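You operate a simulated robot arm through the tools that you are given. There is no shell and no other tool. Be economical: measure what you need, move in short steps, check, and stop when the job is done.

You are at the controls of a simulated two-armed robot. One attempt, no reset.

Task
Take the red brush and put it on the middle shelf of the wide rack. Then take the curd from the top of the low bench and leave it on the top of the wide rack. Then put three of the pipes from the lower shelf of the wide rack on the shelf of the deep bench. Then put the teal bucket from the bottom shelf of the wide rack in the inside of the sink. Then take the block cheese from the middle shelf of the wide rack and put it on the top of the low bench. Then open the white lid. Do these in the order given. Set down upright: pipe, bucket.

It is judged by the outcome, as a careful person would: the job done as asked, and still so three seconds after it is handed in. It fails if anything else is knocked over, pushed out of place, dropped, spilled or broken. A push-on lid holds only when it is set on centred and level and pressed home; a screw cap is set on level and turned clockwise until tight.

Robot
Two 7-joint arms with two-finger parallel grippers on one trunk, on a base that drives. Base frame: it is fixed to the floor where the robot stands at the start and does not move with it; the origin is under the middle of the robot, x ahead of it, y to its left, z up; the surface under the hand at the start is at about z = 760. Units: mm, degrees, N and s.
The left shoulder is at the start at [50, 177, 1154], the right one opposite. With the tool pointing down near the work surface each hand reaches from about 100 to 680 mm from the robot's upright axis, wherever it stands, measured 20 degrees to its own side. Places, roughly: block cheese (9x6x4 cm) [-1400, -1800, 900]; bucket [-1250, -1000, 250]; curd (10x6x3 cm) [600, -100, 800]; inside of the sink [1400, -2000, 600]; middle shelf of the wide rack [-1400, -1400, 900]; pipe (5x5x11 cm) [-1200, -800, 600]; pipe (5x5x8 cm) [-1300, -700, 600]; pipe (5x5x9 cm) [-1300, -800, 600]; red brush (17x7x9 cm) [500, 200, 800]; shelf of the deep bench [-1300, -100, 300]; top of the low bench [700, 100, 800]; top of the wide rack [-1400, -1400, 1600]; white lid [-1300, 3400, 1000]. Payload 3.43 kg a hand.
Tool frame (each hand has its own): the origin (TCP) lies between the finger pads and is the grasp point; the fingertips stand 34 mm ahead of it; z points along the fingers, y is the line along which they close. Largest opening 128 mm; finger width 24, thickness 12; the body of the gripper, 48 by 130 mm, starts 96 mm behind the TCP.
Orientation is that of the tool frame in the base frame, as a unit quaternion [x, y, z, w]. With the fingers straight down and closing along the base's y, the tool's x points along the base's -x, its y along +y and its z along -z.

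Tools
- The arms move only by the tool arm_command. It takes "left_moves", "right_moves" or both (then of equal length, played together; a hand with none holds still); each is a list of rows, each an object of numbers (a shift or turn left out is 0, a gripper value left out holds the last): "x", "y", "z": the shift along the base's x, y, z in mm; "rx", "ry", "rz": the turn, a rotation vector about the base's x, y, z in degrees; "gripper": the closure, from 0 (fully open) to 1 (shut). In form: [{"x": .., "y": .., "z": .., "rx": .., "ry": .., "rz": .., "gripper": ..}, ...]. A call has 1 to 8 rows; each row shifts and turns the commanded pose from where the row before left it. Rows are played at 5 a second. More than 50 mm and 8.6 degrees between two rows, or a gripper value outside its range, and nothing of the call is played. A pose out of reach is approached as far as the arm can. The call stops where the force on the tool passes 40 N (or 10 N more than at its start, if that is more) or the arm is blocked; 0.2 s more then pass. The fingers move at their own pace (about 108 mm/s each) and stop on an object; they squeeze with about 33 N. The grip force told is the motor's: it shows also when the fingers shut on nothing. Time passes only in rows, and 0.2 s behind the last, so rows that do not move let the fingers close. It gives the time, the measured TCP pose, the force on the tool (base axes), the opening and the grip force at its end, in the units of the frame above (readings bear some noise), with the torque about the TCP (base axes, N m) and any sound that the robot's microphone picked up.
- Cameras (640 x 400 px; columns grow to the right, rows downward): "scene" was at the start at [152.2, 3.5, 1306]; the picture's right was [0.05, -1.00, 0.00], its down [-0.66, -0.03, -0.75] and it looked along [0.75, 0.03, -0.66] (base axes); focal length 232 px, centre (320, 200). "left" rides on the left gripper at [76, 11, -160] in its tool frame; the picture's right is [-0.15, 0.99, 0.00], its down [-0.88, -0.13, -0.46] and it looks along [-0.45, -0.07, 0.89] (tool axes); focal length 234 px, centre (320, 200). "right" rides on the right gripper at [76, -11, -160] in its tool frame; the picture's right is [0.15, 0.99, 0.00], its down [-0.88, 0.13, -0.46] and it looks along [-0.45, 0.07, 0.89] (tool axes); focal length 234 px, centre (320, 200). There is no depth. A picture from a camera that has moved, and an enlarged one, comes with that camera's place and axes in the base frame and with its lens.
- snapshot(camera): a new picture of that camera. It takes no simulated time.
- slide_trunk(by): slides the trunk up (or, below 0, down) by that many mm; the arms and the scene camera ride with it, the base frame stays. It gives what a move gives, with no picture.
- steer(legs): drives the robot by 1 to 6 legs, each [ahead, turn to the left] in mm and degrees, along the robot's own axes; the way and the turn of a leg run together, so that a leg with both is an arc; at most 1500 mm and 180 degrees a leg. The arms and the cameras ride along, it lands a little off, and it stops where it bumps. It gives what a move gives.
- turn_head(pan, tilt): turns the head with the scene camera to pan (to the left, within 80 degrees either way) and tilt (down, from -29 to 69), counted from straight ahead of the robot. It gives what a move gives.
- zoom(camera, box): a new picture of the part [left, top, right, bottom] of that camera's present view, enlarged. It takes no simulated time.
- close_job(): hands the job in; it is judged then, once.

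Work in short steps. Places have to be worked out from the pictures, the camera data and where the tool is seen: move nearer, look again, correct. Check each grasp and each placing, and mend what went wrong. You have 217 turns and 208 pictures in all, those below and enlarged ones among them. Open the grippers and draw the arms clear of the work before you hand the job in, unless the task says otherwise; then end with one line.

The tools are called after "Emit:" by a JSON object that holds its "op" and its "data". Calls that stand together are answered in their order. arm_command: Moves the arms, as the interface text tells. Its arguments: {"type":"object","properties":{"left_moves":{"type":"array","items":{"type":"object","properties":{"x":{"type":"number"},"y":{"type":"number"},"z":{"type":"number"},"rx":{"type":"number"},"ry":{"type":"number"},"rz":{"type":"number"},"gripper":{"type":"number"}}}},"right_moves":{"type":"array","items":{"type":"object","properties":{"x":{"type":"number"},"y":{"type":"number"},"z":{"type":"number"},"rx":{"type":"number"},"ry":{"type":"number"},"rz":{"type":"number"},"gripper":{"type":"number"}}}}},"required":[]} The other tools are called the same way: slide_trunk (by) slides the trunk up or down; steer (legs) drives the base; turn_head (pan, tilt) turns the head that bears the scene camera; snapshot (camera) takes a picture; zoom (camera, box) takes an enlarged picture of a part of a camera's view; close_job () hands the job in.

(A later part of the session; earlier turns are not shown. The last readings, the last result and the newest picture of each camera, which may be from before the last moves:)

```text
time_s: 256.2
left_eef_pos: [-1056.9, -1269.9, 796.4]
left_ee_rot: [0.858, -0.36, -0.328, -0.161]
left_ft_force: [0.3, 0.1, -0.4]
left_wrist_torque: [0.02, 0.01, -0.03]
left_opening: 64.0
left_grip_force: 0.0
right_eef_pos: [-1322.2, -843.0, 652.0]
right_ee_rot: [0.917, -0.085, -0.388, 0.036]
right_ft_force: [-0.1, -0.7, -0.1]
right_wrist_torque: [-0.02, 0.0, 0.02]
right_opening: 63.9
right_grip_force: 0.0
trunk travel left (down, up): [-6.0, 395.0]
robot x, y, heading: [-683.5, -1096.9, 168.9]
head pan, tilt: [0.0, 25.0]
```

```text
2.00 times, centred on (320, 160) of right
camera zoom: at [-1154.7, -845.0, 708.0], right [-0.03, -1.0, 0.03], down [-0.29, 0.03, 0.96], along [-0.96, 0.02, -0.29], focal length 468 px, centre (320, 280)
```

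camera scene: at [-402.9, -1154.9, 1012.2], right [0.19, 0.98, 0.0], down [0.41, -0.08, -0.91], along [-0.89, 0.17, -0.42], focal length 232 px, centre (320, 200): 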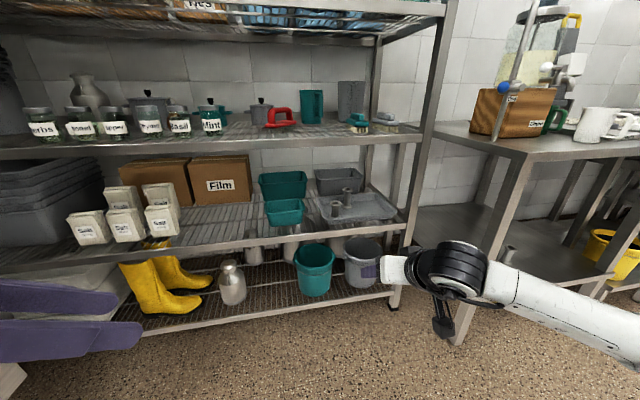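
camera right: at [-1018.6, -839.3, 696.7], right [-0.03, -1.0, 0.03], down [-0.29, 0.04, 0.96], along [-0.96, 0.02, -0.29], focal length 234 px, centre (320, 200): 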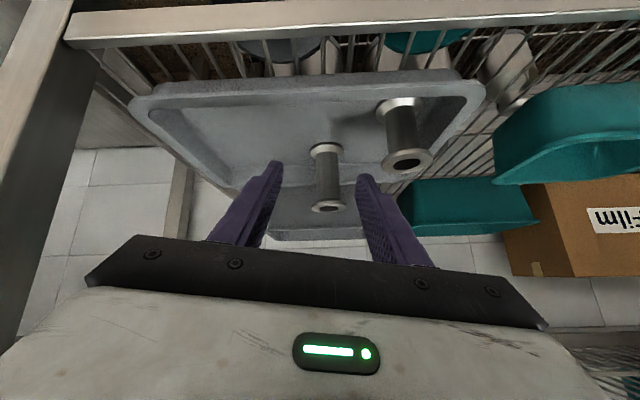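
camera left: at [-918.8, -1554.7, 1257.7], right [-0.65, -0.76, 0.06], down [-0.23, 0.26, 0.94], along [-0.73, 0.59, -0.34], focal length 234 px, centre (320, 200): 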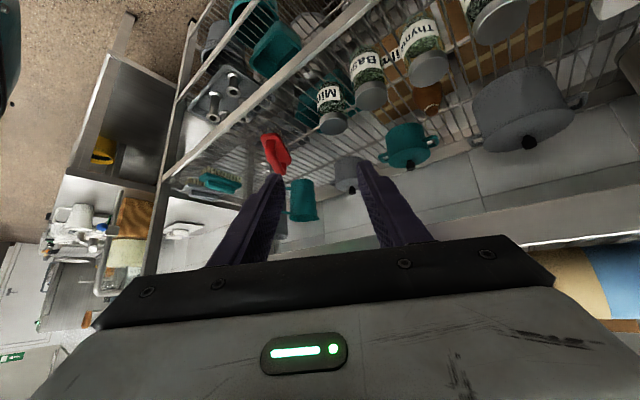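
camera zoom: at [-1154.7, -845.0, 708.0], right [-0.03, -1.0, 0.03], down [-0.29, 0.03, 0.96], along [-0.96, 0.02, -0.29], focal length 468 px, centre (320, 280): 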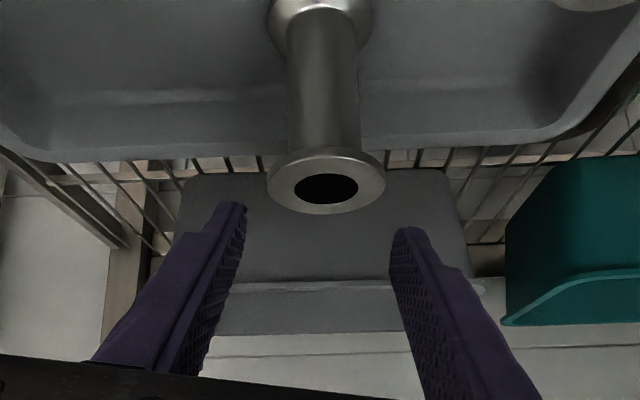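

Centred. Descend, close and lift.

Emit:
{"op": "arm_command", "data": {"right_moves": [{"z": -20}, {"z": -20}, {"z": -20}, {"z": -19}, {"gripper": 0.7}, {"gripper": 1.0}, {}, {}]}}

Emit:
{"op": "arm_command", "data": {"right_moves": [{"z": 22}, {"z": 22}, {"z": 22}]}}

Emit:
{"op": "snapshot", "data": {"camera": "right"}}

```text
time_s: 258.0
left_eef_pos: [-1056.8, -1269.3, 797.6]
left_ee_rot: [0.858, -0.362, -0.327, -0.162]
left_ft_force: [-0.3, 0.1, 0.1]
left_wrist_torque: [0.0, 0.02, -0.02]
left_opening: 64.1
left_grip_force: 0.0
right_eef_pos: [-1322.0, -841.5, 574.3]
right_ee_rot: [0.917, -0.086, -0.388, 0.036]
right_ft_force: [-0.7, 0.9, 3.0]
right_wrist_torque: [0.12, 0.01, -0.02]
right_opening: 30.7
right_grip_force: 32.4
trunk travel left (down, up): [-6.0, 395.0]
robot x, y, heading: [-685.4, -1095.5, 168.6]
head pan, tilt: [0.0, 25.0]
```

```text
time_s: 258.8
left_eef_pos: [-1055.8, -1270.3, 797.4]
left_ee_rot: [0.858, -0.361, -0.327, -0.161]
left_ft_force: [0.8, 0.8, -1.0]
left_wrist_torque: [0.0, 0.0, 0.0]
left_opening: 63.9
left_grip_force: 0.1
right_eef_pos: [-1319.5, -841.5, 639.2]
right_ee_rot: [0.917, -0.086, -0.388, 0.036]
right_ft_force: [-0.6, -0.5, -1.8]
right_wrist_torque: [-0.01, 0.04, 0.01]
right_opening: 30.8
right_grip_force: 32.9
trunk travel left (down, up): [-6.0, 395.0]
robot x, y, heading: [-689.4, -1097.5, 168.7]
head pan, tilt: [0.0, 25.0]
```

```text
103 pictures are left
camera right: at [-1151.9, -843.4, 696.0], right [-0.03, -1.0, 0.03], down [-0.29, 0.04, 0.96], along [-0.96, 0.02, -0.29], focal length 234 px, centre (320, 200)
```

right: 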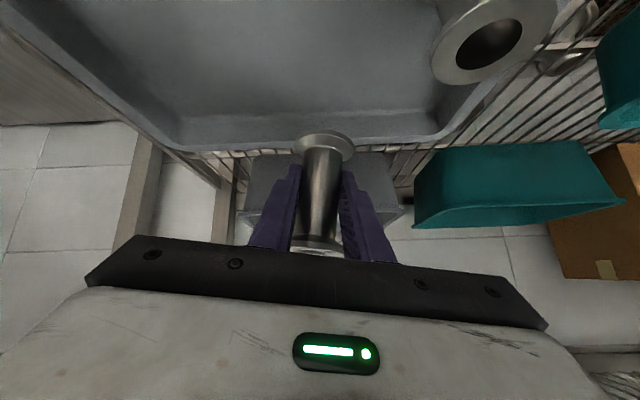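

D is lifted. Raise slightly more, reverse out and head to the bench, aiming for y≈-40.

Emit:
{"op": "arm_command", "data": {"right_moves": [{"z": 15}]}}

Emit:
{"op": "steer", "data": {"legs": [[-430, 0]]}}

Emit:
{"op": "arm_command", "data": {"right_moves": [{"x": 30, "y": -5}, {"x": 30, "y": -5}]}}

Emit:
{"op": "steer", "data": {"legs": [[0, -75.7], [1000, 0], [0, 87]]}}

Emit:
{"op": "snapshot", "data": {"camera": "scene"}}

Emit:
{"op": "snapshot", "data": {"camera": "right"}}

```text
time_s: 259.2
left_eef_pos: [-1057.5, -1269.4, 796.3]
left_ee_rot: [0.858, -0.361, -0.327, -0.162]
left_ft_force: [0.1, 0.4, -0.4]
left_wrist_torque: [-0.02, -0.02, 0.0]
left_opening: 64.1
left_grip_force: 0.0
right_eef_pos: [-1320.5, -840.2, 651.0]
right_ee_rot: [0.918, -0.086, -0.385, 0.035]
right_ft_force: [-0.6, 0.7, -1.1]
right_wrist_torque: [-0.03, -0.03, 0.01]
right_opening: 30.3
right_grip_force: 33.1
trunk travel left (down, up): [-6.0, 395.0]
robot x, y, heading: [-682.8, -1097.8, 168.7]
head pan, tilt: [0.0, 25.0]
```

```text
time_s: 261.8
left_eef_pos: [-639.3, -1354.5, 797.5]
left_ee_rot: [0.858, -0.361, -0.327, -0.162]
left_ft_force: [0.3, 0.0, -0.1]
left_wrist_torque: [0.01, 0.04, 0.0]
left_opening: 64.1
left_grip_force: 0.0
right_eef_pos: [-903.6, -924.8, 653.2]
right_ee_rot: [0.917, -0.086, -0.388, 0.036]
right_ft_force: [0.2, 0.1, -2.0]
right_wrist_torque: [-0.04, 0.01, 0.0]
right_opening: 30.6
right_grip_force: 33.2
trunk travel left (down, up): [-6.0, 395.0]
robot x, y, heading: [-266.2, -1181.7, 168.8]
head pan, tilt: [0.0, 25.0]
```

```text
time_s: 262.4
left_eef_pos: [-638.8, -1354.3, 798.1]
left_ee_rot: [0.859, -0.361, -0.327, -0.161]
left_ft_force: [0.8, -0.4, 0.2]
left_wrist_torque: [-0.01, -0.02, -0.03]
left_opening: 64.1
left_grip_force: 0.2
right_eef_pos: [-843.1, -935.3, 654.7]
right_ee_rot: [0.917, -0.086, -0.389, 0.036]
right_ft_force: [0.3, -0.9, -2.0]
right_wrist_torque: [-0.01, -0.02, 0.01]
right_opening: 30.6
right_grip_force: 33.3
trunk travel left (down, up): [-6.0, 395.0]
robot x, y, heading: [-268.8, -1180.3, 168.6]
head pan, tilt: [0.0, 25.0]
```

```text
time_s: 274.6
left_eef_pos: [-650.4, -428.9, 797.3]
left_ee_rot: [0.891, -0.27, -0.342, -0.127]
left_ft_force: [0.3, 0.1, 0.2]
left_wrist_torque: [-0.01, -0.02, -0.01]
left_opening: 63.9
left_grip_force: 0.1
right_eef_pos: [-937.0, -62.1, 654.2]
right_ee_rot: [0.921, 0.008, -0.383, 0.075]
right_ft_force: [-0.4, 0.7, -2.0]
right_wrist_torque: [0.02, 0.0, -0.02]
right_opening: 30.1
right_grip_force: 32.9
trunk travel left (down, up): [-6.0, 395.0]
robot x, y, heading: [-320.7, -182.2, -179.6]
head pan, tilt: [0.0, 25.0]
```

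```text
102 pictures are left
camera scene: at [-485.6, -186.1, 1012.1], right [-0.01, 1.0, 0.0], down [0.42, 0.0, -0.91], along [-0.91, -0.01, -0.42], focal length 232 px, centre (320, 200)
```

scene: 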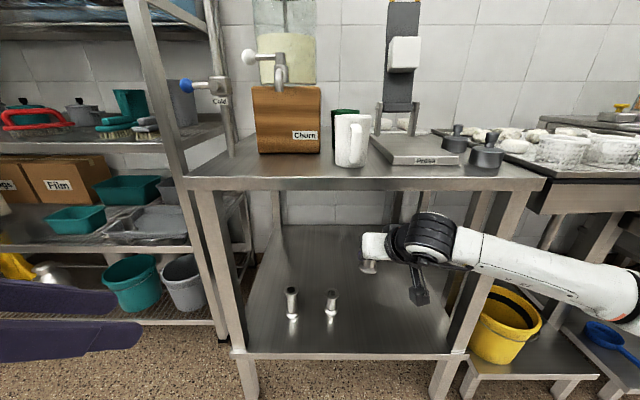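

```text
101 pictures are left
camera right: at [-771.7, -29.2, 711.1], right [0.18, -0.98, 0.03], down [-0.29, -0.03, 0.96], along [-0.94, -0.18, -0.29], focal length 234 px, centre (320, 200)
```

right: 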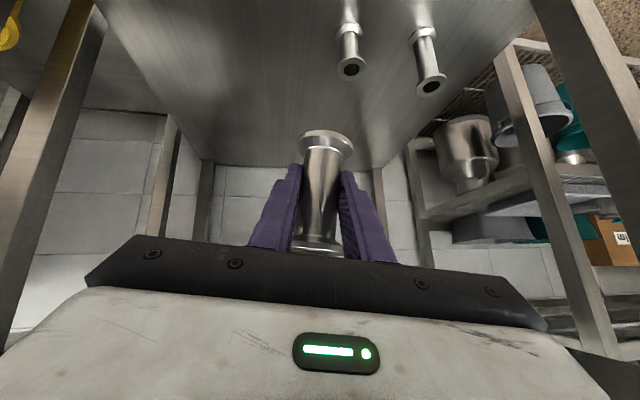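

Both placed pipes are upright. Shift right 25 mm, extend, move in, and lower.

Emit:
{"op": "arm_command", "data": {"right_moves": [{"y": 25, "x": -10}, {"x": -30}, {"x": -15}]}}

Emit:
{"op": "steer", "data": {"legs": [[75, 0]]}}

Emit:
{"op": "arm_command", "data": {"right_moves": [{"z": -45}, {"z": -45}, {"z": -45}, {"z": -45}, {"z": -45}, {"z": -40}, {"z": -15}]}}

Emit:
{"op": "snapshot", "data": {"camera": "right"}}

```text
time_s: 275.4
left_eef_pos: [-650.9, -429.3, 796.1]
left_ee_rot: [0.891, -0.269, -0.342, -0.126]
left_ft_force: [-1.4, 0.8, 0.1]
left_wrist_torque: [0.0, -0.04, 0.01]
left_opening: 64.1
left_grip_force: 0.1
right_eef_pos: [-990.1, -36.9, 654.9]
right_ee_rot: [0.921, 0.009, -0.382, 0.076]
right_ft_force: [-0.2, 0.2, -2.3]
right_wrist_torque: [-0.02, -0.01, -0.01]
right_opening: 30.2
right_grip_force: 32.9
trunk travel left (down, up): [-6.0, 395.0]
robot x, y, heading: [-320.6, -183.9, -179.7]
head pan, tilt: [0.0, 25.0]
```

```text
time_s: 276.5
left_eef_pos: [-726.1, -427.7, 797.0]
left_ee_rot: [0.891, -0.27, -0.342, -0.127]
left_ft_force: [-0.3, -0.3, -0.3]
left_wrist_torque: [0.02, -0.01, 0.02]
left_opening: 64.1
left_grip_force: 0.1
right_eef_pos: [-1054.5, -42.6, 641.2]
right_ee_rot: [0.925, 0.021, -0.372, 0.075]
right_ft_force: [-0.7, -0.3, -2.4]
right_wrist_torque: [-0.03, -0.02, 0.01]
right_opening: 30.3
right_grip_force: 32.9
trunk travel left (down, up): [-6.0, 395.0]
robot x, y, heading: [-398.0, -188.5, -179.6]
head pan, tilt: [0.0, 25.0]
stopped in leg 1: the robot was blocked; the commanded pose is now the measured one
```

```text
time_s: 278.1
left_eef_pos: [-726.4, -428.2, 796.9]
left_ee_rot: [0.891, -0.271, -0.341, -0.127]
left_ft_force: [-0.1, 0.8, 0.3]
left_wrist_torque: [-0.01, 0.02, -0.01]
left_opening: 63.7
left_grip_force: 0.0
right_eef_pos: [-1054.0, -42.4, 362.3]
right_ee_rot: [0.924, 0.02, -0.373, 0.076]
right_ft_force: [1.2, -0.3, -1.9]
right_wrist_torque: [-0.04, 0.04, 0.02]
right_opening: 30.3
right_grip_force: 33.8
trunk travel left (down, up): [-6.0, 395.0]
robot x, y, heading: [-397.0, -185.9, -179.8]
head pan, tilt: [0.0, 25.0]
```

```text
100 pictures are left
camera right: at [-890.9, -6.8, 422.0], right [0.2, -0.98, 0.02], down [-0.31, -0.04, 0.95], along [-0.93, -0.2, -0.31], focal length 234 px, centre (320, 200)
```

right: 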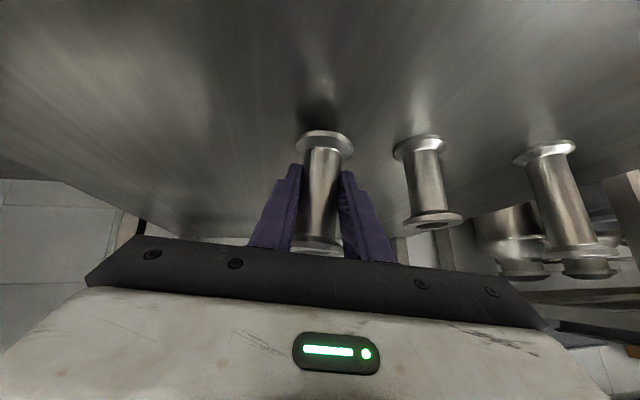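

A light bump stopped the base, but the hand is in place. Lower to contact.

Emit:
{"op": "arm_command", "data": {"right_moves": [{"z": -4, "ry": 1.3}, {"z": -4}, {"z": -3}, {"z": -2}]}}

Emit:
{"op": "zoom", "data": {"camera": "right", "box": [220, 60, 420, 260]}}

```text
time_s: 279.1
left_eef_pos: [-725.8, -428.2, 797.3]
left_ee_rot: [0.891, -0.271, -0.342, -0.126]
left_ft_force: [-0.8, -0.8, -0.2]
left_wrist_torque: [-0.01, 0.01, 0.01]
left_opening: 64.0
left_grip_force: 0.0
right_eef_pos: [-1055.9, -43.2, 349.3]
right_ee_rot: [0.92, 0.022, -0.384, 0.076]
right_ft_force: [0.9, 1.0, 2.0]
right_wrist_torque: [0.06, 0.0, -0.02]
right_opening: 30.1
right_grip_force: 33.0
trunk travel left (down, up): [-6.0, 395.0]
robot x, y, heading: [-394.7, -184.8, -179.6]
head pan, tilt: [0.0, 25.0]
```

```text
2.00 times, centred on (320, 160) of right
camera zoom: at [-890.1, -7.5, 405.7], right [0.2, -0.98, 0.02], down [-0.29, -0.04, 0.96], along [-0.94, -0.2, -0.29], focal length 468 px, centre (320, 280)
```

zoom: 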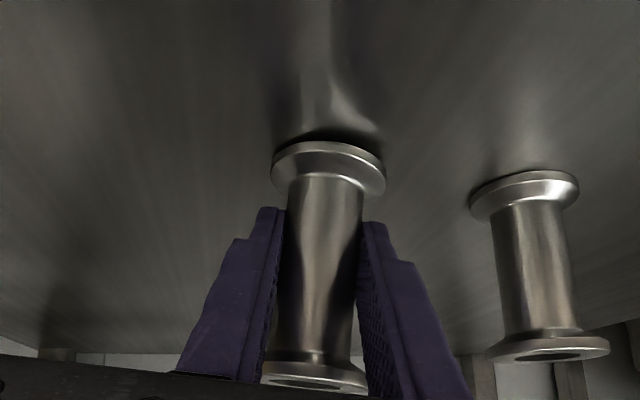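

Just touching. Lower 2 mm and release.

Emit:
{"op": "arm_command", "data": {"right_moves": [{"z": -2}, {}, {"gripper": 0.75}, {"gripper": 0.4}, {}, {}]}}

Emit:
{"op": "snapshot", "data": {"camera": "right"}}

```text
time_s: 280.5
left_eef_pos: [-725.9, -427.8, 797.1]
left_ee_rot: [0.891, -0.271, -0.341, -0.127]
left_ft_force: [0.2, -0.1, -0.8]
left_wrist_torque: [0.02, 0.02, -0.01]
left_opening: 63.9
left_grip_force: 0.0
right_eef_pos: [-1054.3, -42.9, 347.3]
right_ee_rot: [0.92, 0.021, -0.385, 0.075]
right_ft_force: [0.2, -0.7, 0.1]
right_wrist_torque: [0.04, 0.01, -0.01]
right_opening: 76.7
right_grip_force: 0.0
trunk travel left (down, up): [-6.0, 395.0]
robot x, y, heading: [-394.9, -182.7, -179.8]
head pan, tilt: [0.0, 25.0]
```

```text
98 pictures are left
camera right: at [-889.8, -7.6, 403.4], right [0.2, -0.98, 0.02], down [-0.29, -0.04, 0.96], along [-0.94, -0.2, -0.29], focal length 234 px, centre (320, 200)
```

right: 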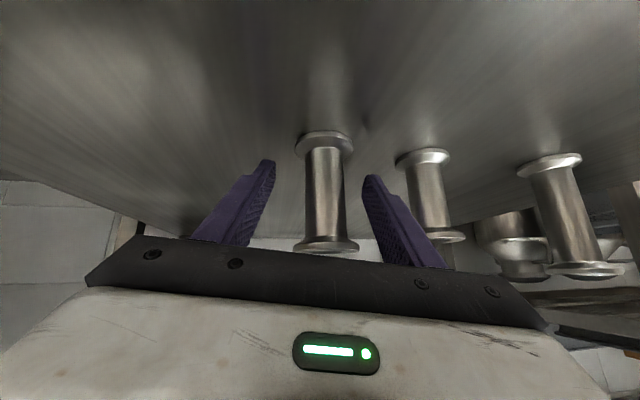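

All three pipes stand on the bench shelf. Withdraw and go look at the teal bucket on the rack's bottom shelf.

Emit:
{"op": "arm_command", "data": {"right_moves": [{"x": 24, "y": 6, "z": 24}, {"x": 24, "y": 6, "z": 24}, {"x": 24, "y": 6, "z": 24}, {"z": 45}, {"z": 45}, {"z": 45}, {"z": 30}]}}

Emit:
{"op": "steer", "data": {"legs": [[-110, 0]]}}

Emit:
{"op": "snapshot", "data": {"camera": "scene"}}

Emit:
{"op": "steer", "data": {"legs": [[0, -88], [-960, 0], [0, 93]]}}

Emit:
{"op": "snapshot", "data": {"camera": "scene"}}

Emit:
{"op": "snapshot", "data": {"camera": "right"}}

```text
time_s: 282.1
left_eef_pos: [-726.2, -428.9, 796.9]
left_ee_rot: [0.891, -0.271, -0.341, -0.127]
left_ft_force: [0.8, 0.5, 0.9]
left_wrist_torque: [-0.01, -0.01, 0.01]
left_opening: 63.9
left_grip_force: 0.0
right_eef_pos: [-983.4, -16.3, 582.6]
right_ee_rot: [0.92, 0.021, -0.383, 0.075]
right_ft_force: [0.5, -0.8, -0.6]
right_wrist_torque: [0.01, 0.0, 0.01]
right_opening: 76.9
right_grip_force: 0.1
right hand out of reach, approached as far as the arm can: row 2
trunk travel left (down, up): [-6.0, 395.0]
robot x, y, heading: [-396.3, -185.8, -179.8]
head pan, tilt: [0.0, 25.0]
```

```text
time_s: 283.3
left_eef_pos: [-614.8, -428.0, 797.3]
left_ee_rot: [0.891, -0.27, -0.342, -0.126]
left_ft_force: [0.1, -0.2, 0.6]
left_wrist_torque: [0.03, 0.0, 0.01]
left_opening: 64.1
left_grip_force: 0.0
right_eef_pos: [-872.8, -16.3, 583.0]
right_ee_rot: [0.92, 0.022, -0.383, 0.075]
right_ft_force: [-0.2, 0.0, -1.0]
right_wrist_torque: [0.01, 0.02, 0.02]
right_opening: 77.0
right_grip_force: 0.0
trunk travel left (down, up): [-6.0, 395.0]
robot x, y, heading: [-284.6, -185.1, -179.5]
head pan, tilt: [0.0, 25.0]
```

```text
97 pictures are left
camera scene: at [-449.0, -185.4, 1012.2], right [-0.01, 1.0, 0.0], down [0.42, 0.0, -0.91], along [-0.91, -0.01, -0.42], focal length 232 px, centre (320, 200)
```

scene: 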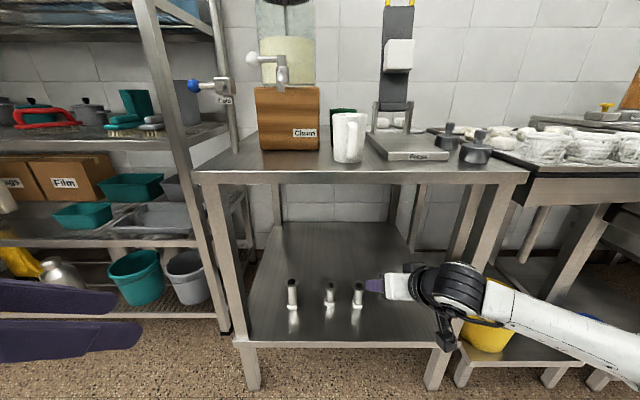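

```text
time_s: 295.9
left_eef_pos: [-539.3, -1411.9, 795.6]
left_ee_rot: [0.902, -0.23, -0.347, -0.112]
left_ft_force: [-0.1, -0.6, 0.2]
left_wrist_torque: [-0.02, -0.04, 0.0]
left_opening: 64.3
left_grip_force: 0.1
right_eef_pos: [-833.5, -1025.5, 583.6]
right_ee_rot: [0.918, 0.064, -0.379, 0.093]
right_ft_force: [1.2, -0.3, 0.1]
right_wrist_torque: [0.02, -0.05, -0.01]
right_opening: 76.8
right_grip_force: 0.1
trunk travel left (down, up): [-6.0, 395.0]
robot x, y, heading: [-229.7, -1138.3, -174.6]
head pan, tilt: [0.0, 25.0]
```

```text
96 pictures are left
camera scene: at [-396.7, -1155.5, 1012.2], right [-0.09, 1.0, 0.0], down [0.42, 0.04, -0.91], along [-0.9, -0.09, -0.42], focal length 232 px, centre (320, 200)
```

scene: 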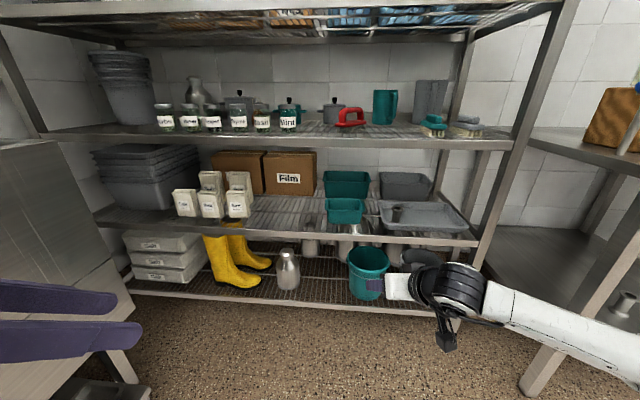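

```text
95 pictures are left
camera right: at [-673.1, -974.7, 639.0], right [0.29, -0.96, 0.02], down [-0.28, -0.07, 0.96], along [-0.92, -0.28, -0.29], focal length 234 px, centre (320, 200)
```

right: 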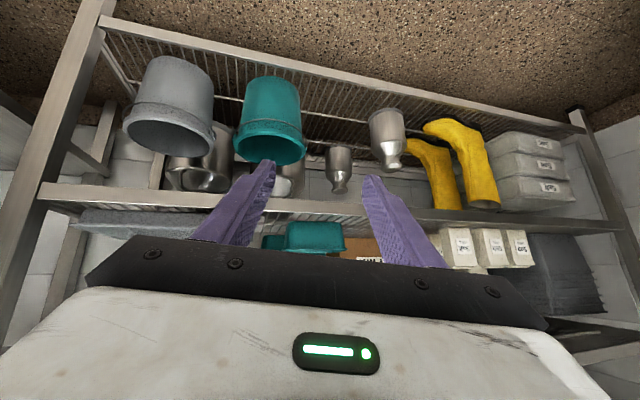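

Three pipes confirmed upright. Zooming on the bucket.

Emit:
{"op": "zoom", "data": {"camera": "scene", "box": [260, 210, 440, 330]}}

Emit:
{"op": "zoom", "data": {"camera": "right", "box": [100, 30, 420, 230]}}

```text
3.33 times, centred on (350, 270) of scene
camera zoom: at [-396.7, -1155.5, 1012.2], right [-0.09, 1.0, 0.0], down [0.42, 0.04, -0.91], along [-0.9, -0.09, -0.42], focal length 773 px, centre (220, -33)
```

zoom: 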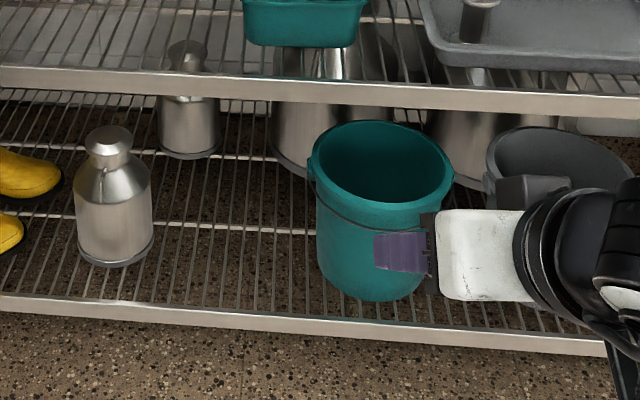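

```text
2.00 times, centred on (260, 130) of right
camera zoom: at [-673.1, -974.7, 639.0], right [0.29, -0.96, 0.02], down [-0.28, -0.07, 0.96], along [-0.92, -0.28, -0.29], focal length 468 px, centre (440, 340)
```

zoom: 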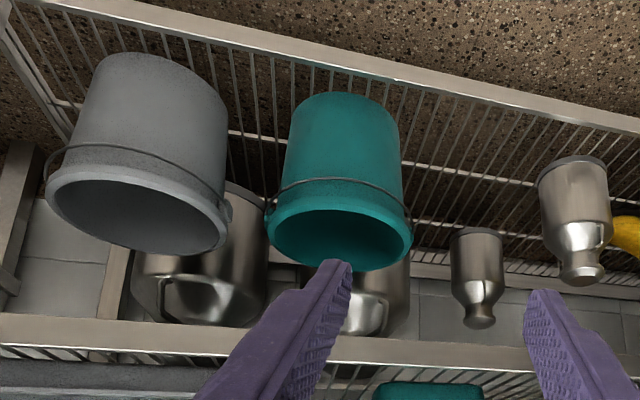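

The bucket has a bail attached at its sides, so I'll pinch the rim at the left-front (about 60° round), with the hand pointing about 208°. Drive 220 mm closer, lower the hand to z≈410 and yaw 10° inward, then look.

Emit:
{"op": "steer", "data": {"legs": [[215, 0]]}}

Emit:
{"op": "arm_command", "data": {"right_moves": [{"z": -35, "rz": 2.5, "y": -8}, {"z": -35, "rz": 2.5, "y": -8}, {"z": -35, "rz": 2.5, "y": -8}, {"z": -35, "rz": 2.5, "y": -8}, {"z": -20}]}}

Emit:
{"op": "turn_head", "data": {"pan": -5, "tilt": 40}}

Emit:
{"op": "snapshot", "data": {"camera": "right"}}

Emit:
{"op": "snapshot", "data": {"camera": "scene"}}

```text
time_s: 297.6
left_eef_pos: [-757.3, -1431.7, 796.9]
left_ee_rot: [0.902, -0.231, -0.347, -0.112]
left_ft_force: [0.3, 0.4, 0.4]
left_wrist_torque: [0.0, -0.01, 0.03]
left_opening: 63.9
left_grip_force: 0.0
right_eef_pos: [-1049.3, -1044.5, 583.0]
right_ee_rot: [0.918, 0.062, -0.381, 0.093]
right_ft_force: [1.1, -0.3, -0.6]
right_wrist_torque: [0.05, 0.0, -0.02]
right_opening: 76.9
right_grip_force: 0.0
trunk travel left (down, up): [-6.0, 395.0]
robot x, y, heading: [-450.2, -1156.2, -174.9]
head pan, tilt: [0.0, 25.0]
```

```text
time_s: 298.8
left_eef_pos: [-756.7, -1432.1, 797.0]
left_ee_rot: [0.902, -0.231, -0.348, -0.113]
left_ft_force: [-0.4, -0.3, -0.4]
left_wrist_torque: [0.0, 0.01, 0.0]
left_opening: 64.0
left_grip_force: 0.0
right_eef_pos: [-1047.3, -1077.5, 423.0]
right_ee_rot: [0.909, 0.142, -0.37, 0.126]
right_ft_force: [0.0, -0.5, -0.1]
right_wrist_torque: [0.02, -0.01, 0.03]
right_opening: 76.7
right_grip_force: 0.0
trunk travel left (down, up): [-6.0, 395.0]
robot x, y, heading: [-448.5, -1158.8, -174.9]
head pan, tilt: [0.0, 25.0]
```

```text
time_s: 299.6
left_eef_pos: [-756.0, -1432.5, 796.7]
left_ee_rot: [0.902, -0.231, -0.347, -0.112]
left_ft_force: [0.4, -0.1, 0.0]
left_wrist_torque: [-0.01, 0.02, 0.0]
left_opening: 63.9
left_grip_force: 0.1
right_eef_pos: [-1048.0, -1077.1, 424.8]
right_ee_rot: [0.909, 0.142, -0.37, 0.126]
right_ft_force: [-0.1, 0.0, -0.7]
right_wrist_torque: [0.01, 0.0, 0.0]
right_opening: 76.8
right_grip_force: 0.0
trunk travel left (down, up): [-6.0, 395.0]
robot x, y, heading: [-451.2, -1161.7, -174.9]
head pan, tilt: [-5.0, 40.0]
```

```text
92 pictures are left
camera right: at [-897.8, -999.8, 479.9], right [0.45, -0.89, 0.02], down [-0.27, -0.12, 0.96], along [-0.85, -0.43, -0.29], focal length 234 px, centre (320, 200)
```

right: 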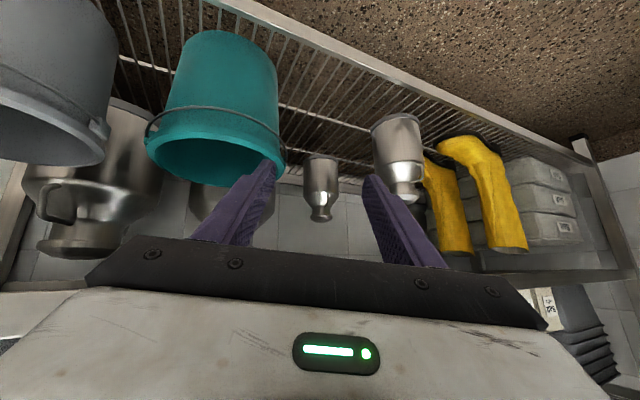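

```text
91 pictures are left
camera scene: at [-605.8, -1167.5, 988.9], right [-0.01, 1.0, 0.0], down [0.64, 0.0, -0.77], along [-0.77, 0.0, -0.64], focal length 232 px, centre (320, 200)
```

scene: 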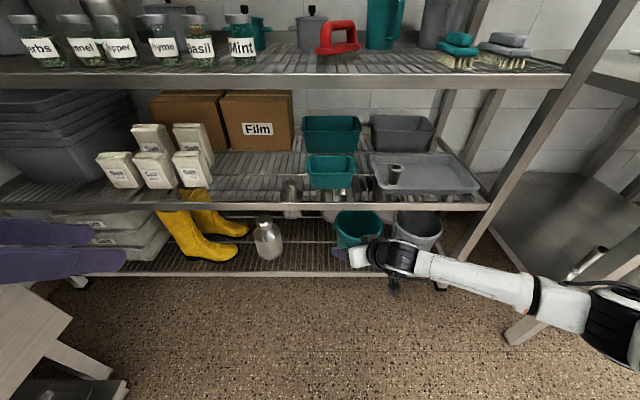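

I need a better fix on the rim; zooming in both views.

Emit:
{"op": "zoom", "data": {"camera": "scene", "box": [290, 190, 470, 310]}}

Emit:
{"op": "zoom", "data": {"camera": "right", "box": [100, 10, 340, 210]}}

```text
3.33 times, centred on (380, 250) of scene
camera zoom: at [-605.8, -1167.5, 988.9], right [-0.01, 1.0, 0.0], down [0.64, 0.0, -0.77], along [-0.77, 0.0, -0.64], focal length 773 px, centre (120, 33)
```

zoom: 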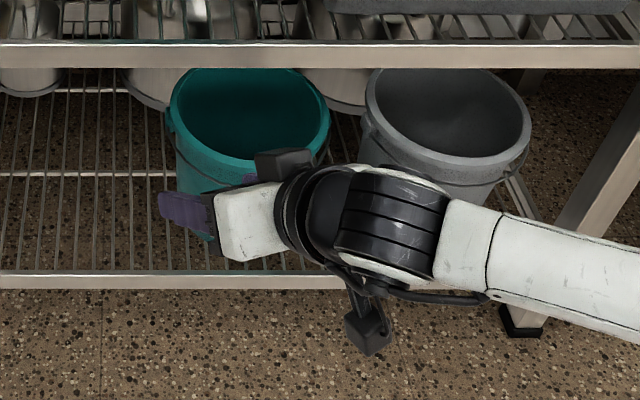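

```text
2.00 times, centred on (220, 110) of right
camera zoom: at [-897.8, -999.8, 479.9], right [0.45, -0.89, 0.02], down [-0.27, -0.12, 0.96], along [-0.85, -0.43, -0.29], focal length 468 px, centre (520, 380)
```

zoom: 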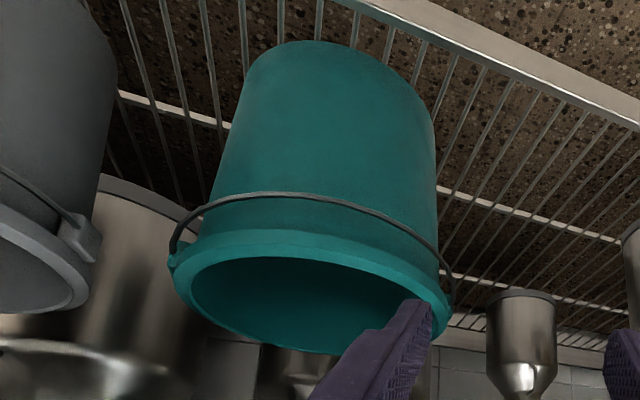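

Estimate: rim centre (-1237,-1008), radius ≈94, rim z≈327. I'll lower to 372, drive 80 mm, then position above the pinch point (-1194,-1089).

Emit:
{"op": "arm_command", "data": {"right_moves": [{"z": -26}, {"z": -26}]}}

Emit:
{"op": "steer", "data": {"legs": [[80, 0]]}}

Emit:
{"op": "arm_command", "data": {"right_moves": [{"x": -22, "y": -2}, {"x": -22, "y": -2}, {"x": -20, "y": -2}]}}

Emit:
{"op": "snapshot", "data": {"camera": "right"}}

Emit:
{"op": "zoom", "data": {"camera": "scene", "box": [270, 210, 450, 330]}}

```text
time_s: 300.2
left_eef_pos: [-757.8, -1433.0, 796.6]
left_ee_rot: [0.902, -0.232, -0.347, -0.112]
left_ft_force: [-0.1, -0.2, -0.1]
left_wrist_torque: [0.01, 0.05, 0.0]
left_opening: 63.9
left_grip_force: 0.0
right_eef_pos: [-1049.0, -1077.0, 371.5]
right_ee_rot: [0.91, 0.142, -0.37, 0.125]
right_ft_force: [-0.4, -0.3, 0.1]
right_wrist_torque: [-0.03, -0.03, 0.01]
right_opening: 76.6
right_grip_force: 0.1
trunk travel left (down, up): [-6.0, 395.0]
robot x, y, heading: [-448.4, -1162.1, -174.9]
head pan, tilt: [-5.0, 40.0]
```

```text
time_s: 301.2
left_eef_pos: [-834.7, -1439.9, 797.3]
left_ee_rot: [0.902, -0.231, -0.348, -0.112]
left_ft_force: [0.2, 0.1, -0.9]
left_wrist_torque: [0.01, -0.01, 0.0]
left_opening: 64.1
left_grip_force: 0.1
right_eef_pos: [-1126.2, -1086.2, 371.3]
right_ee_rot: [0.91, 0.142, -0.371, 0.124]
right_ft_force: [-0.5, 0.4, 0.3]
right_wrist_torque: [0.0, 0.02, -0.02]
right_opening: 76.8
right_grip_force: 0.1
trunk travel left (down, up): [-6.0, 395.0]
robot x, y, heading: [-530.0, -1165.5, -174.5]
head pan, tilt: [-5.0, 40.0]
```

```text
time_s: 302.0
left_eef_pos: [-835.7, -1439.3, 796.8]
left_ee_rot: [0.902, -0.232, -0.348, -0.112]
left_ft_force: [0.6, -0.3, -0.1]
left_wrist_torque: [0.01, 0.02, 0.03]
left_opening: 64.3
left_grip_force: 0.1
right_eef_pos: [-1191.6, -1091.8, 369.7]
right_ee_rot: [0.91, 0.142, -0.37, 0.125]
right_ft_force: [-0.6, -0.1, -0.1]
right_wrist_torque: [0.02, -0.01, -0.01]
right_opening: 76.4
right_grip_force: 0.0
trunk travel left (down, up): [-6.0, 395.0]
robot x, y, heading: [-524.0, -1166.1, -174.6]
head pan, tilt: [-5.0, 40.0]
```

```text
88 pictures are left
camera right: at [-1041.8, -1014.7, 426.0], right [0.45, -0.89, 0.02], down [-0.27, -0.12, 0.96], along [-0.85, -0.43, -0.29], focal length 234 px, centre (320, 200)
```

right: 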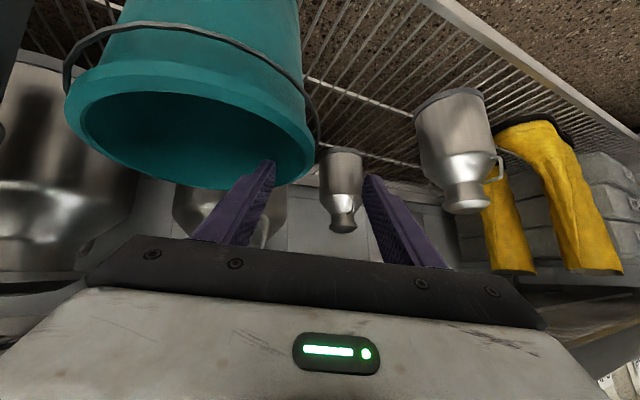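

```text
3.33 times, centred on (360, 270) of scene
camera zoom: at [-683.9, -1175.0, 988.8], right [-0.01, 1.0, 0.0], down [0.64, 0.0, -0.77], along [-0.77, -0.01, -0.64], focal length 773 px, centre (187, -33)
```

zoom: 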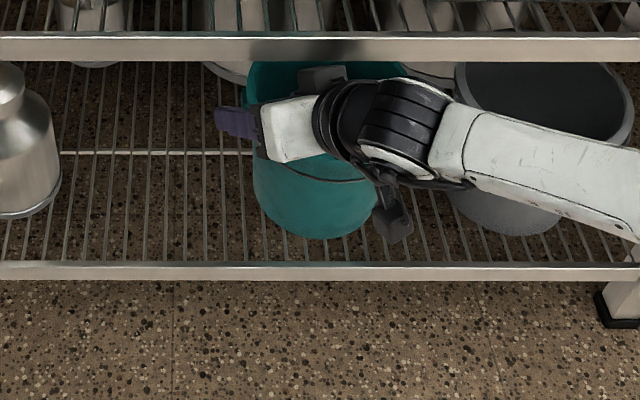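

The rim's left edge is centred between the fingers. Descend 48 mm and close.

Emit:
{"op": "arm_command", "data": {"right_moves": [{"z": -16}, {"z": -16}, {"z": -16}]}}

Emit:
{"op": "snapshot", "data": {"camera": "right"}}

```text
time_s: 302.8
left_eef_pos: [-834.9, -1439.4, 797.7]
left_ee_rot: [0.902, -0.231, -0.347, -0.112]
left_ft_force: [-0.8, 0.2, 0.2]
left_wrist_torque: [-0.01, 0.0, -0.01]
left_opening: 64.1
left_grip_force: 0.0
right_eef_pos: [-1190.9, -1092.0, 323.7]
right_ee_rot: [0.909, 0.142, -0.37, 0.125]
right_ft_force: [-0.7, 0.3, 0.7]
right_wrist_torque: [0.04, -0.05, 0.03]
right_opening: 77.3
right_grip_force: 0.2
trunk travel left (down, up): [-6.0, 395.0]
robot x, y, heading: [-525.1, -1166.3, -174.6]
head pan, tilt: [-5.0, 40.0]
```

```text
86 pictures are left
camera right: at [-1040.7, -1013.3, 378.9], right [0.45, -0.89, 0.02], down [-0.27, -0.12, 0.96], along [-0.85, -0.43, -0.29], focal length 234 px, centre (320, 200)
```

right: 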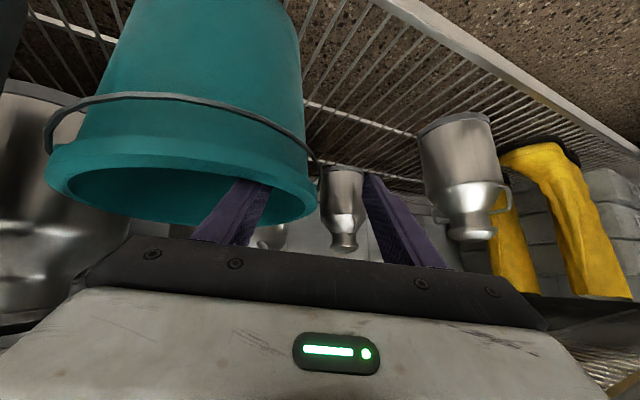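

The inner finger is inside the rim. A bit deeper and close.

Emit:
{"op": "arm_command", "data": {"right_moves": [{"z": -10}, {"gripper": 0.7}, {"gripper": 1.0}, {}, {}]}}

Emit:
{"op": "snapshot", "data": {"camera": "right"}}

```text
time_s: 304.0
left_eef_pos: [-834.0, -1439.5, 798.2]
left_ee_rot: [0.902, -0.231, -0.348, -0.112]
left_ft_force: [-0.9, -0.2, 0.2]
left_wrist_torque: [0.0, 0.0, 0.0]
left_opening: 63.8
left_grip_force: 0.0
right_eef_pos: [-1191.3, -1091.3, 313.5]
right_ee_rot: [0.909, 0.142, -0.371, 0.124]
right_ft_force: [2.3, 0.9, 2.5]
right_wrist_torque: [0.84, -0.02, -0.29]
right_opening: 17.8
right_grip_force: 33.0
trunk travel left (down, up): [-6.0, 395.0]
robot x, y, heading: [-524.7, -1167.5, -174.6]
head pan, tilt: [-5.0, 40.0]
```

```text
85 pictures are left
camera right: at [-1041.3, -1013.7, 369.0], right [0.45, -0.89, 0.02], down [-0.27, -0.12, 0.96], along [-0.85, -0.43, -0.29], focal length 234 px, centre (320, 200)
```

right: 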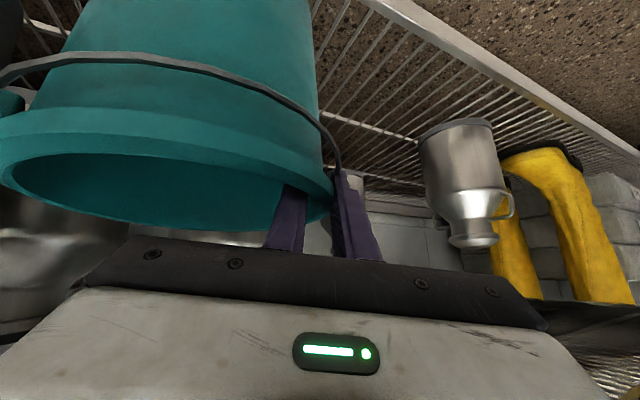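

Rim gripped. Lift 30 mm and check how it hangs.

Emit:
{"op": "arm_command", "data": {"right_moves": [{"z": 10}, {"z": 10}, {"z": 10}, {}]}}

Emit:
{"op": "snapshot", "data": {"camera": "right"}}

Emit:
{"op": "zoom", "data": {"camera": "scene", "box": [270, 210, 450, 330]}}

```text
time_s: 305.0
left_eef_pos: [-834.4, -1439.9, 795.5]
left_ee_rot: [0.902, -0.231, -0.348, -0.112]
left_ft_force: [0.5, 0.2, -0.2]
left_wrist_torque: [0.0, 0.03, -0.02]
left_opening: 64.2
left_grip_force: 0.0
right_eef_pos: [-1191.6, -1091.7, 344.4]
right_ee_rot: [0.91, 0.143, -0.37, 0.125]
right_ft_force: [-0.2, 0.2, 0.3]
right_wrist_torque: [0.3, 0.0, -0.05]
right_opening: 13.2
right_grip_force: 32.8
trunk travel left (down, up): [-6.0, 395.0]
robot x, y, heading: [-525.9, -1163.7, -174.3]
head pan, tilt: [-5.0, 40.0]
```

```text
84 pictures are left
camera right: at [-1041.7, -1014.2, 399.8], right [0.45, -0.89, 0.02], down [-0.27, -0.12, 0.96], along [-0.85, -0.43, -0.29], focal length 234 px, centre (320, 200)
```

right: 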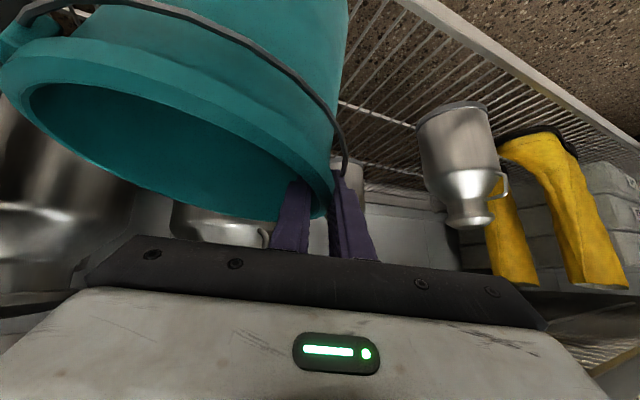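

```text
3.33 times, centred on (360, 270) of scene
camera zoom: at [-683.9, -1175.1, 988.9], right [-0.01, 1.0, 0.0], down [0.64, 0.0, -0.77], along [-0.77, -0.01, -0.64], focal length 773 px, centre (187, -33)
```

zoom: 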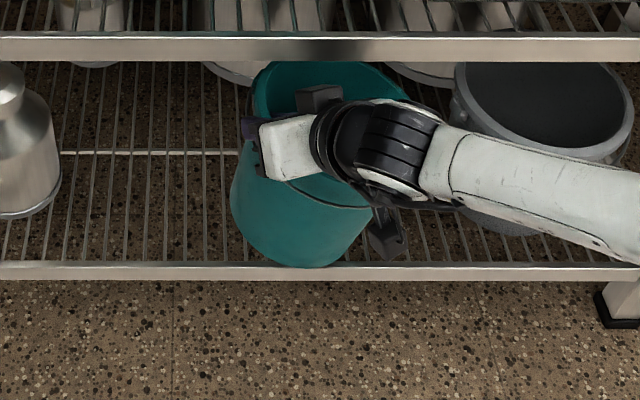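

The rim bead lets the bucket tilt until the fingertip stops it. I'll set it back, take a deeper bite (about 28 mm lower) and re-grip.

Emit:
{"op": "arm_command", "data": {"right_moves": [{"z": -10}, {"z": -10}, {"z": -11}, {"gripper": 0.6}, {}, {"z": -10}, {"z": -10}, {"z": -8}]}}

Emit:
{"op": "snapshot", "data": {"camera": "right"}}

```text
time_s: 306.8
left_eef_pos: [-834.7, -1440.3, 797.3]
left_ee_rot: [0.902, -0.23, -0.347, -0.111]
left_ft_force: [-0.5, 0.9, 0.3]
left_wrist_torque: [0.05, 0.0, -0.01]
left_opening: 63.9
left_grip_force: 0.0
right_eef_pos: [-1190.6, -1091.7, 284.8]
right_ee_rot: [0.909, 0.142, -0.371, 0.125]
right_ft_force: [-1.7, 1.0, 0.7]
right_wrist_torque: [0.04, -0.06, 0.06]
right_opening: 51.5
right_grip_force: 0.0
trunk travel left (down, up): [-6.0, 395.0]
robot x, y, heading: [-525.4, -1165.7, -174.5]
head pan, tilt: [-5.0, 40.0]
```

```text
82 pictures are left
camera right: at [-1040.9, -1014.0, 340.9], right [0.45, -0.89, 0.02], down [-0.27, -0.12, 0.96], along [-0.85, -0.43, -0.29], focal length 234 px, centre (320, 200)
```

right: 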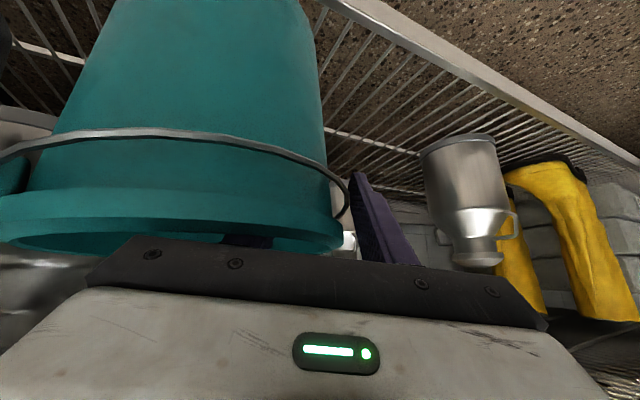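

Upright again and the bite is deeper. Close and lift.

Emit:
{"op": "arm_command", "data": {"right_moves": [{"gripper": 0.8}, {"gripper": 1.0}, {}, {"z": 10}, {"z": 10}, {"z": 10}, {"z": 5}, {}]}}

Emit:
{"op": "snapshot", "data": {"camera": "right"}}

Emit:
{"op": "zoom", "data": {"camera": "scene", "box": [270, 210, 450, 330]}}

```text
time_s: 308.6
left_eef_pos: [-834.8, -1439.8, 797.0]
left_ee_rot: [0.902, -0.231, -0.348, -0.112]
left_ft_force: [-0.3, -0.6, 0.1]
left_wrist_torque: [0.0, -0.01, 0.0]
left_opening: 64.0
left_grip_force: 0.0
right_eef_pos: [-1190.3, -1091.8, 318.9]
right_ee_rot: [0.91, 0.142, -0.37, 0.125]
right_ft_force: [-0.1, -0.1, 0.5]
right_wrist_torque: [0.29, -0.17, -0.14]
right_opening: 19.8
right_grip_force: 33.0
trunk travel left (down, up): [-6.0, 395.0]
robot x, y, heading: [-525.8, -1168.6, -174.4]
head pan, tilt: [-5.0, 40.0]
```

```text
81 pictures are left
camera right: at [-1041.6, -1014.4, 375.6], right [0.45, -0.89, 0.02], down [-0.27, -0.11, 0.96], along [-0.85, -0.43, -0.29], focal length 234 px, centre (320, 200)
```

right: 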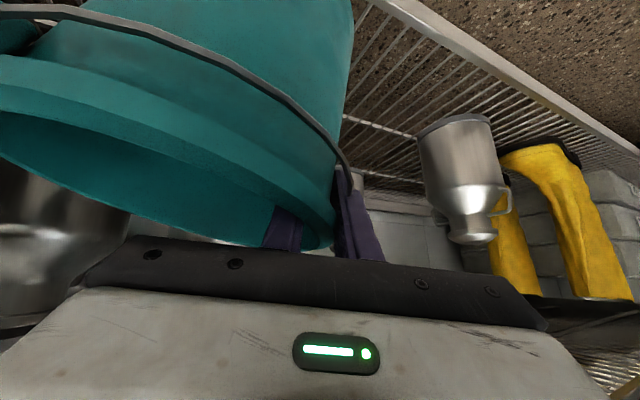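

```text
3.33 times, centred on (360, 270) of scene
camera zoom: at [-683.8, -1175.1, 988.9], right [-0.01, 1.0, 0.0], down [0.64, 0.0, -0.77], along [-0.77, -0.01, -0.64], focal length 773 px, centre (187, -33)
```

zoom: 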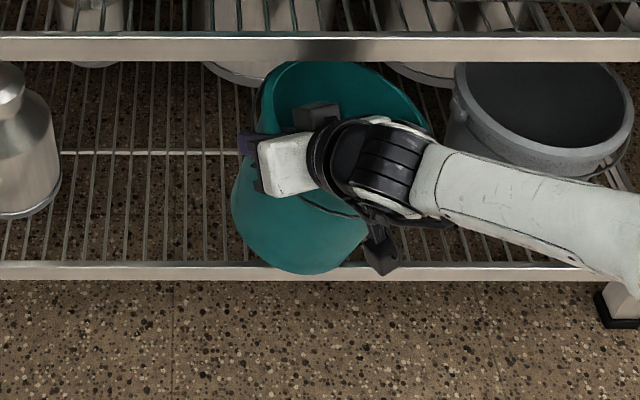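

The bucket's far base edge is still on the shelf, pivoting about the rim bead. It will hang tilted (~45°) but secure, and it comes upright again when lowered. I'll keep lifting until it hangs free.

Emit:
{"op": "arm_command", "data": {"right_moves": [{"z": 12}, {"z": 12}, {"z": 12}, {"z": 12}, {}, {}]}}

Emit:
{"op": "snapshot", "data": {"camera": "right"}}

Emit:
{"op": "zoom", "data": {"camera": "scene", "box": [250, 190, 470, 340]}}

```text
time_s: 310.0
left_eef_pos: [-836.2, -1439.8, 797.7]
left_ee_rot: [0.902, -0.232, -0.347, -0.112]
left_ft_force: [0.2, 0.5, -0.4]
left_wrist_torque: [0.01, -0.03, 0.0]
left_opening: 64.1
left_grip_force: 0.1
right_eef_pos: [-1193.1, -1092.5, 366.9]
right_ee_rot: [0.91, 0.143, -0.369, 0.126]
right_ft_force: [0.1, 0.1, -2.3]
right_wrist_torque: [-0.14, -0.04, 0.01]
right_opening: 18.1
right_grip_force: 33.1
trunk travel left (down, up): [-6.0, 395.0]
robot x, y, heading: [-526.6, -1164.2, -174.4]
head pan, tilt: [-5.0, 40.0]
```

```text
79 pictures are left
camera right: at [-1042.4, -1015.2, 423.7], right [0.45, -0.89, 0.02], down [-0.27, -0.12, 0.96], along [-0.85, -0.43, -0.29], focal length 234 px, centre (320, 200)
```

right: 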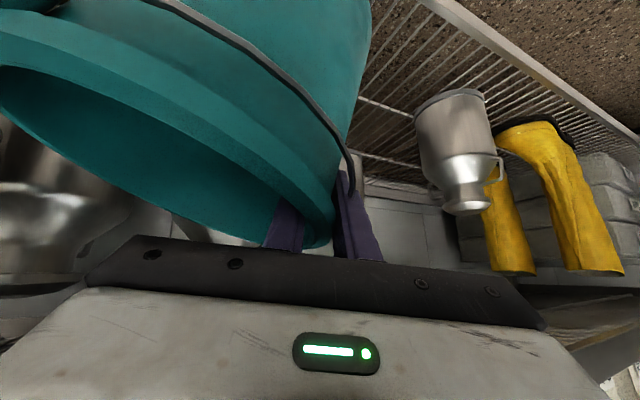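

```text
2.67 times, centred on (360, 265) of scene
camera zoom: at [-684.1, -1175.0, 988.8], right [-0.01, 1.0, 0.0], down [0.64, 0.0, -0.77], along [-0.77, -0.01, -0.64], focal length 619 px, centre (213, 27)
```

zoom: 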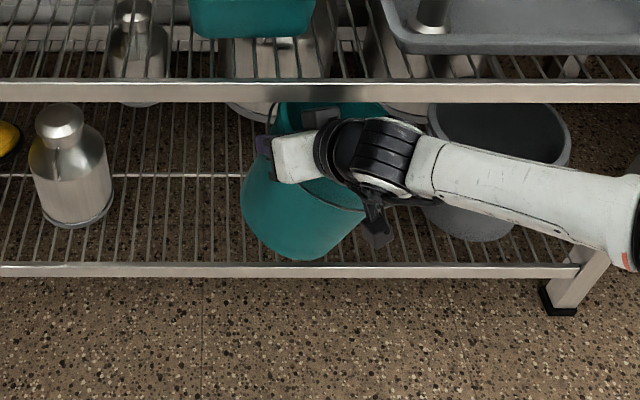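

It now hangs free (−2.3 N) and steady. Raise a little and reverse out of the rack.

Emit:
{"op": "arm_command", "data": {"right_moves": [{"z": 12}]}}

Emit:
{"op": "steer", "data": {"legs": [[-380, 0]]}}

Emit:
{"op": "slide_trunk", "data": {"by": 395}}

Emit:
{"op": "turn_head", "data": {"pan": 75, "tilt": 30}}

Emit:
{"op": "snapshot", "data": {"camera": "scene"}}

Emit:
{"op": "snapshot", "data": {"camera": "right"}}

```text
time_s: 310.4
left_eef_pos: [-835.1, -1439.6, 796.5]
left_ee_rot: [0.902, -0.231, -0.347, -0.112]
left_ft_force: [0.4, 0.9, -0.1]
left_wrist_torque: [0.02, 0.02, 0.01]
left_opening: 64.2
left_grip_force: 0.0
right_eef_pos: [-1190.1, -1091.5, 374.0]
right_ee_rot: [0.911, 0.142, -0.366, 0.124]
right_ft_force: [6.4, -0.5, -18.0]
right_wrist_torque: [-0.77, 1.29, -0.31]
right_opening: 18.3
right_grip_force: 32.8
trunk travel left (down, up): [-6.0, 395.0]
robot x, y, heading: [-528.8, -1169.3, -174.7]
head pan, tilt: [-5.0, 40.0]
```

```text
time_s: 312.8
left_eef_pos: [-457.6, -1401.4, 795.9]
left_ee_rot: [0.901, -0.236, -0.347, -0.114]
left_ft_force: [-0.3, 0.2, 0.3]
left_wrist_torque: [-0.05, -0.01, -0.01]
left_opening: 64.0
left_grip_force: 0.0
right_eef_pos: [-812.2, -1051.1, 379.4]
right_ee_rot: [0.91, 0.137, -0.371, 0.123]
right_ft_force: [1.0, 0.1, -2.2]
right_wrist_torque: [-0.09, -0.02, -0.04]
right_opening: 18.2
right_grip_force: 32.9
trunk travel left (down, up): [-6.0, 395.0]
robot x, y, heading: [-147.7, -1133.0, -175.0]
head pan, tilt: [-5.0, 40.0]
```

```text
time_s: 316.6
left_eef_pos: [-457.2, -1402.3, 1191.4]
left_ee_rot: [0.901, -0.236, -0.347, -0.114]
left_ft_force: [0.4, 0.0, -0.4]
left_wrist_torque: [0.0, -0.01, -0.01]
left_opening: 64.2
left_grip_force: 0.0
right_eef_pos: [-813.5, -1052.3, 773.9]
right_ee_rot: [0.911, 0.137, -0.37, 0.123]
right_ft_force: [0.7, -0.4, -2.3]
right_wrist_torque: [-0.1, -0.03, 0.0]
right_opening: 17.9
right_grip_force: 32.8
trunk travel left (down, up): [-401.0, 0.0]
robot x, y, heading: [-148.6, -1135.5, -175.1]
head pan, tilt: [-5.0, 40.0]
```

```text
time_s: 318.2
left_eef_pos: [-457.9, -1402.4, 1192.4]
left_ee_rot: [0.901, -0.235, -0.347, -0.113]
left_ft_force: [-0.7, 0.2, 0.4]
left_wrist_torque: [0.0, 0.0, 0.03]
left_opening: 64.1
left_grip_force: 0.1
right_eef_pos: [-810.7, -1051.2, 773.5]
right_ee_rot: [0.91, 0.137, -0.37, 0.123]
right_ft_force: [-0.1, -0.5, -1.6]
right_wrist_torque: [-0.1, -0.01, 0.03]
right_opening: 17.9
right_grip_force: 33.2
trunk travel left (down, up): [-401.0, 0.0]
robot x, y, heading: [-147.5, -1136.4, -175.2]
head pan, tilt: [75.0, 30.0]
```

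```text
77 pictures are left
camera scene: at [-235.7, -1228.8, 1399.2], right [-0.98, 0.18, 0.0], down [0.09, 0.49, -0.87], along [-0.15, -0.85, -0.5], focal length 232 px, centre (320, 200)
```

scene: 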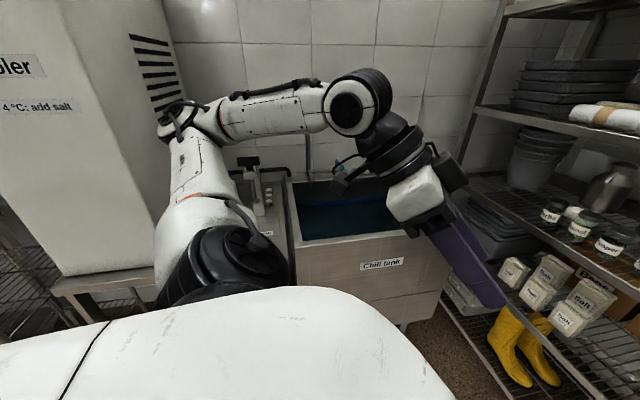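

```text
76 pictures are left
camera right: at [-661.1, -975.4, 830.1], right [0.44, -0.9, 0.02], down [-0.27, -0.11, 0.96], along [-0.86, -0.42, -0.29], focal length 234 px, centre (320, 200)
```

right: 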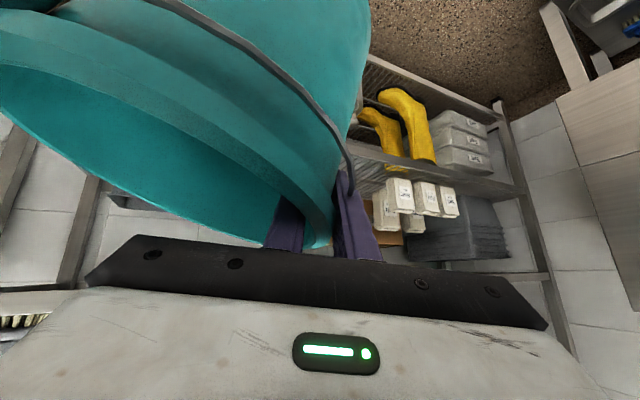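

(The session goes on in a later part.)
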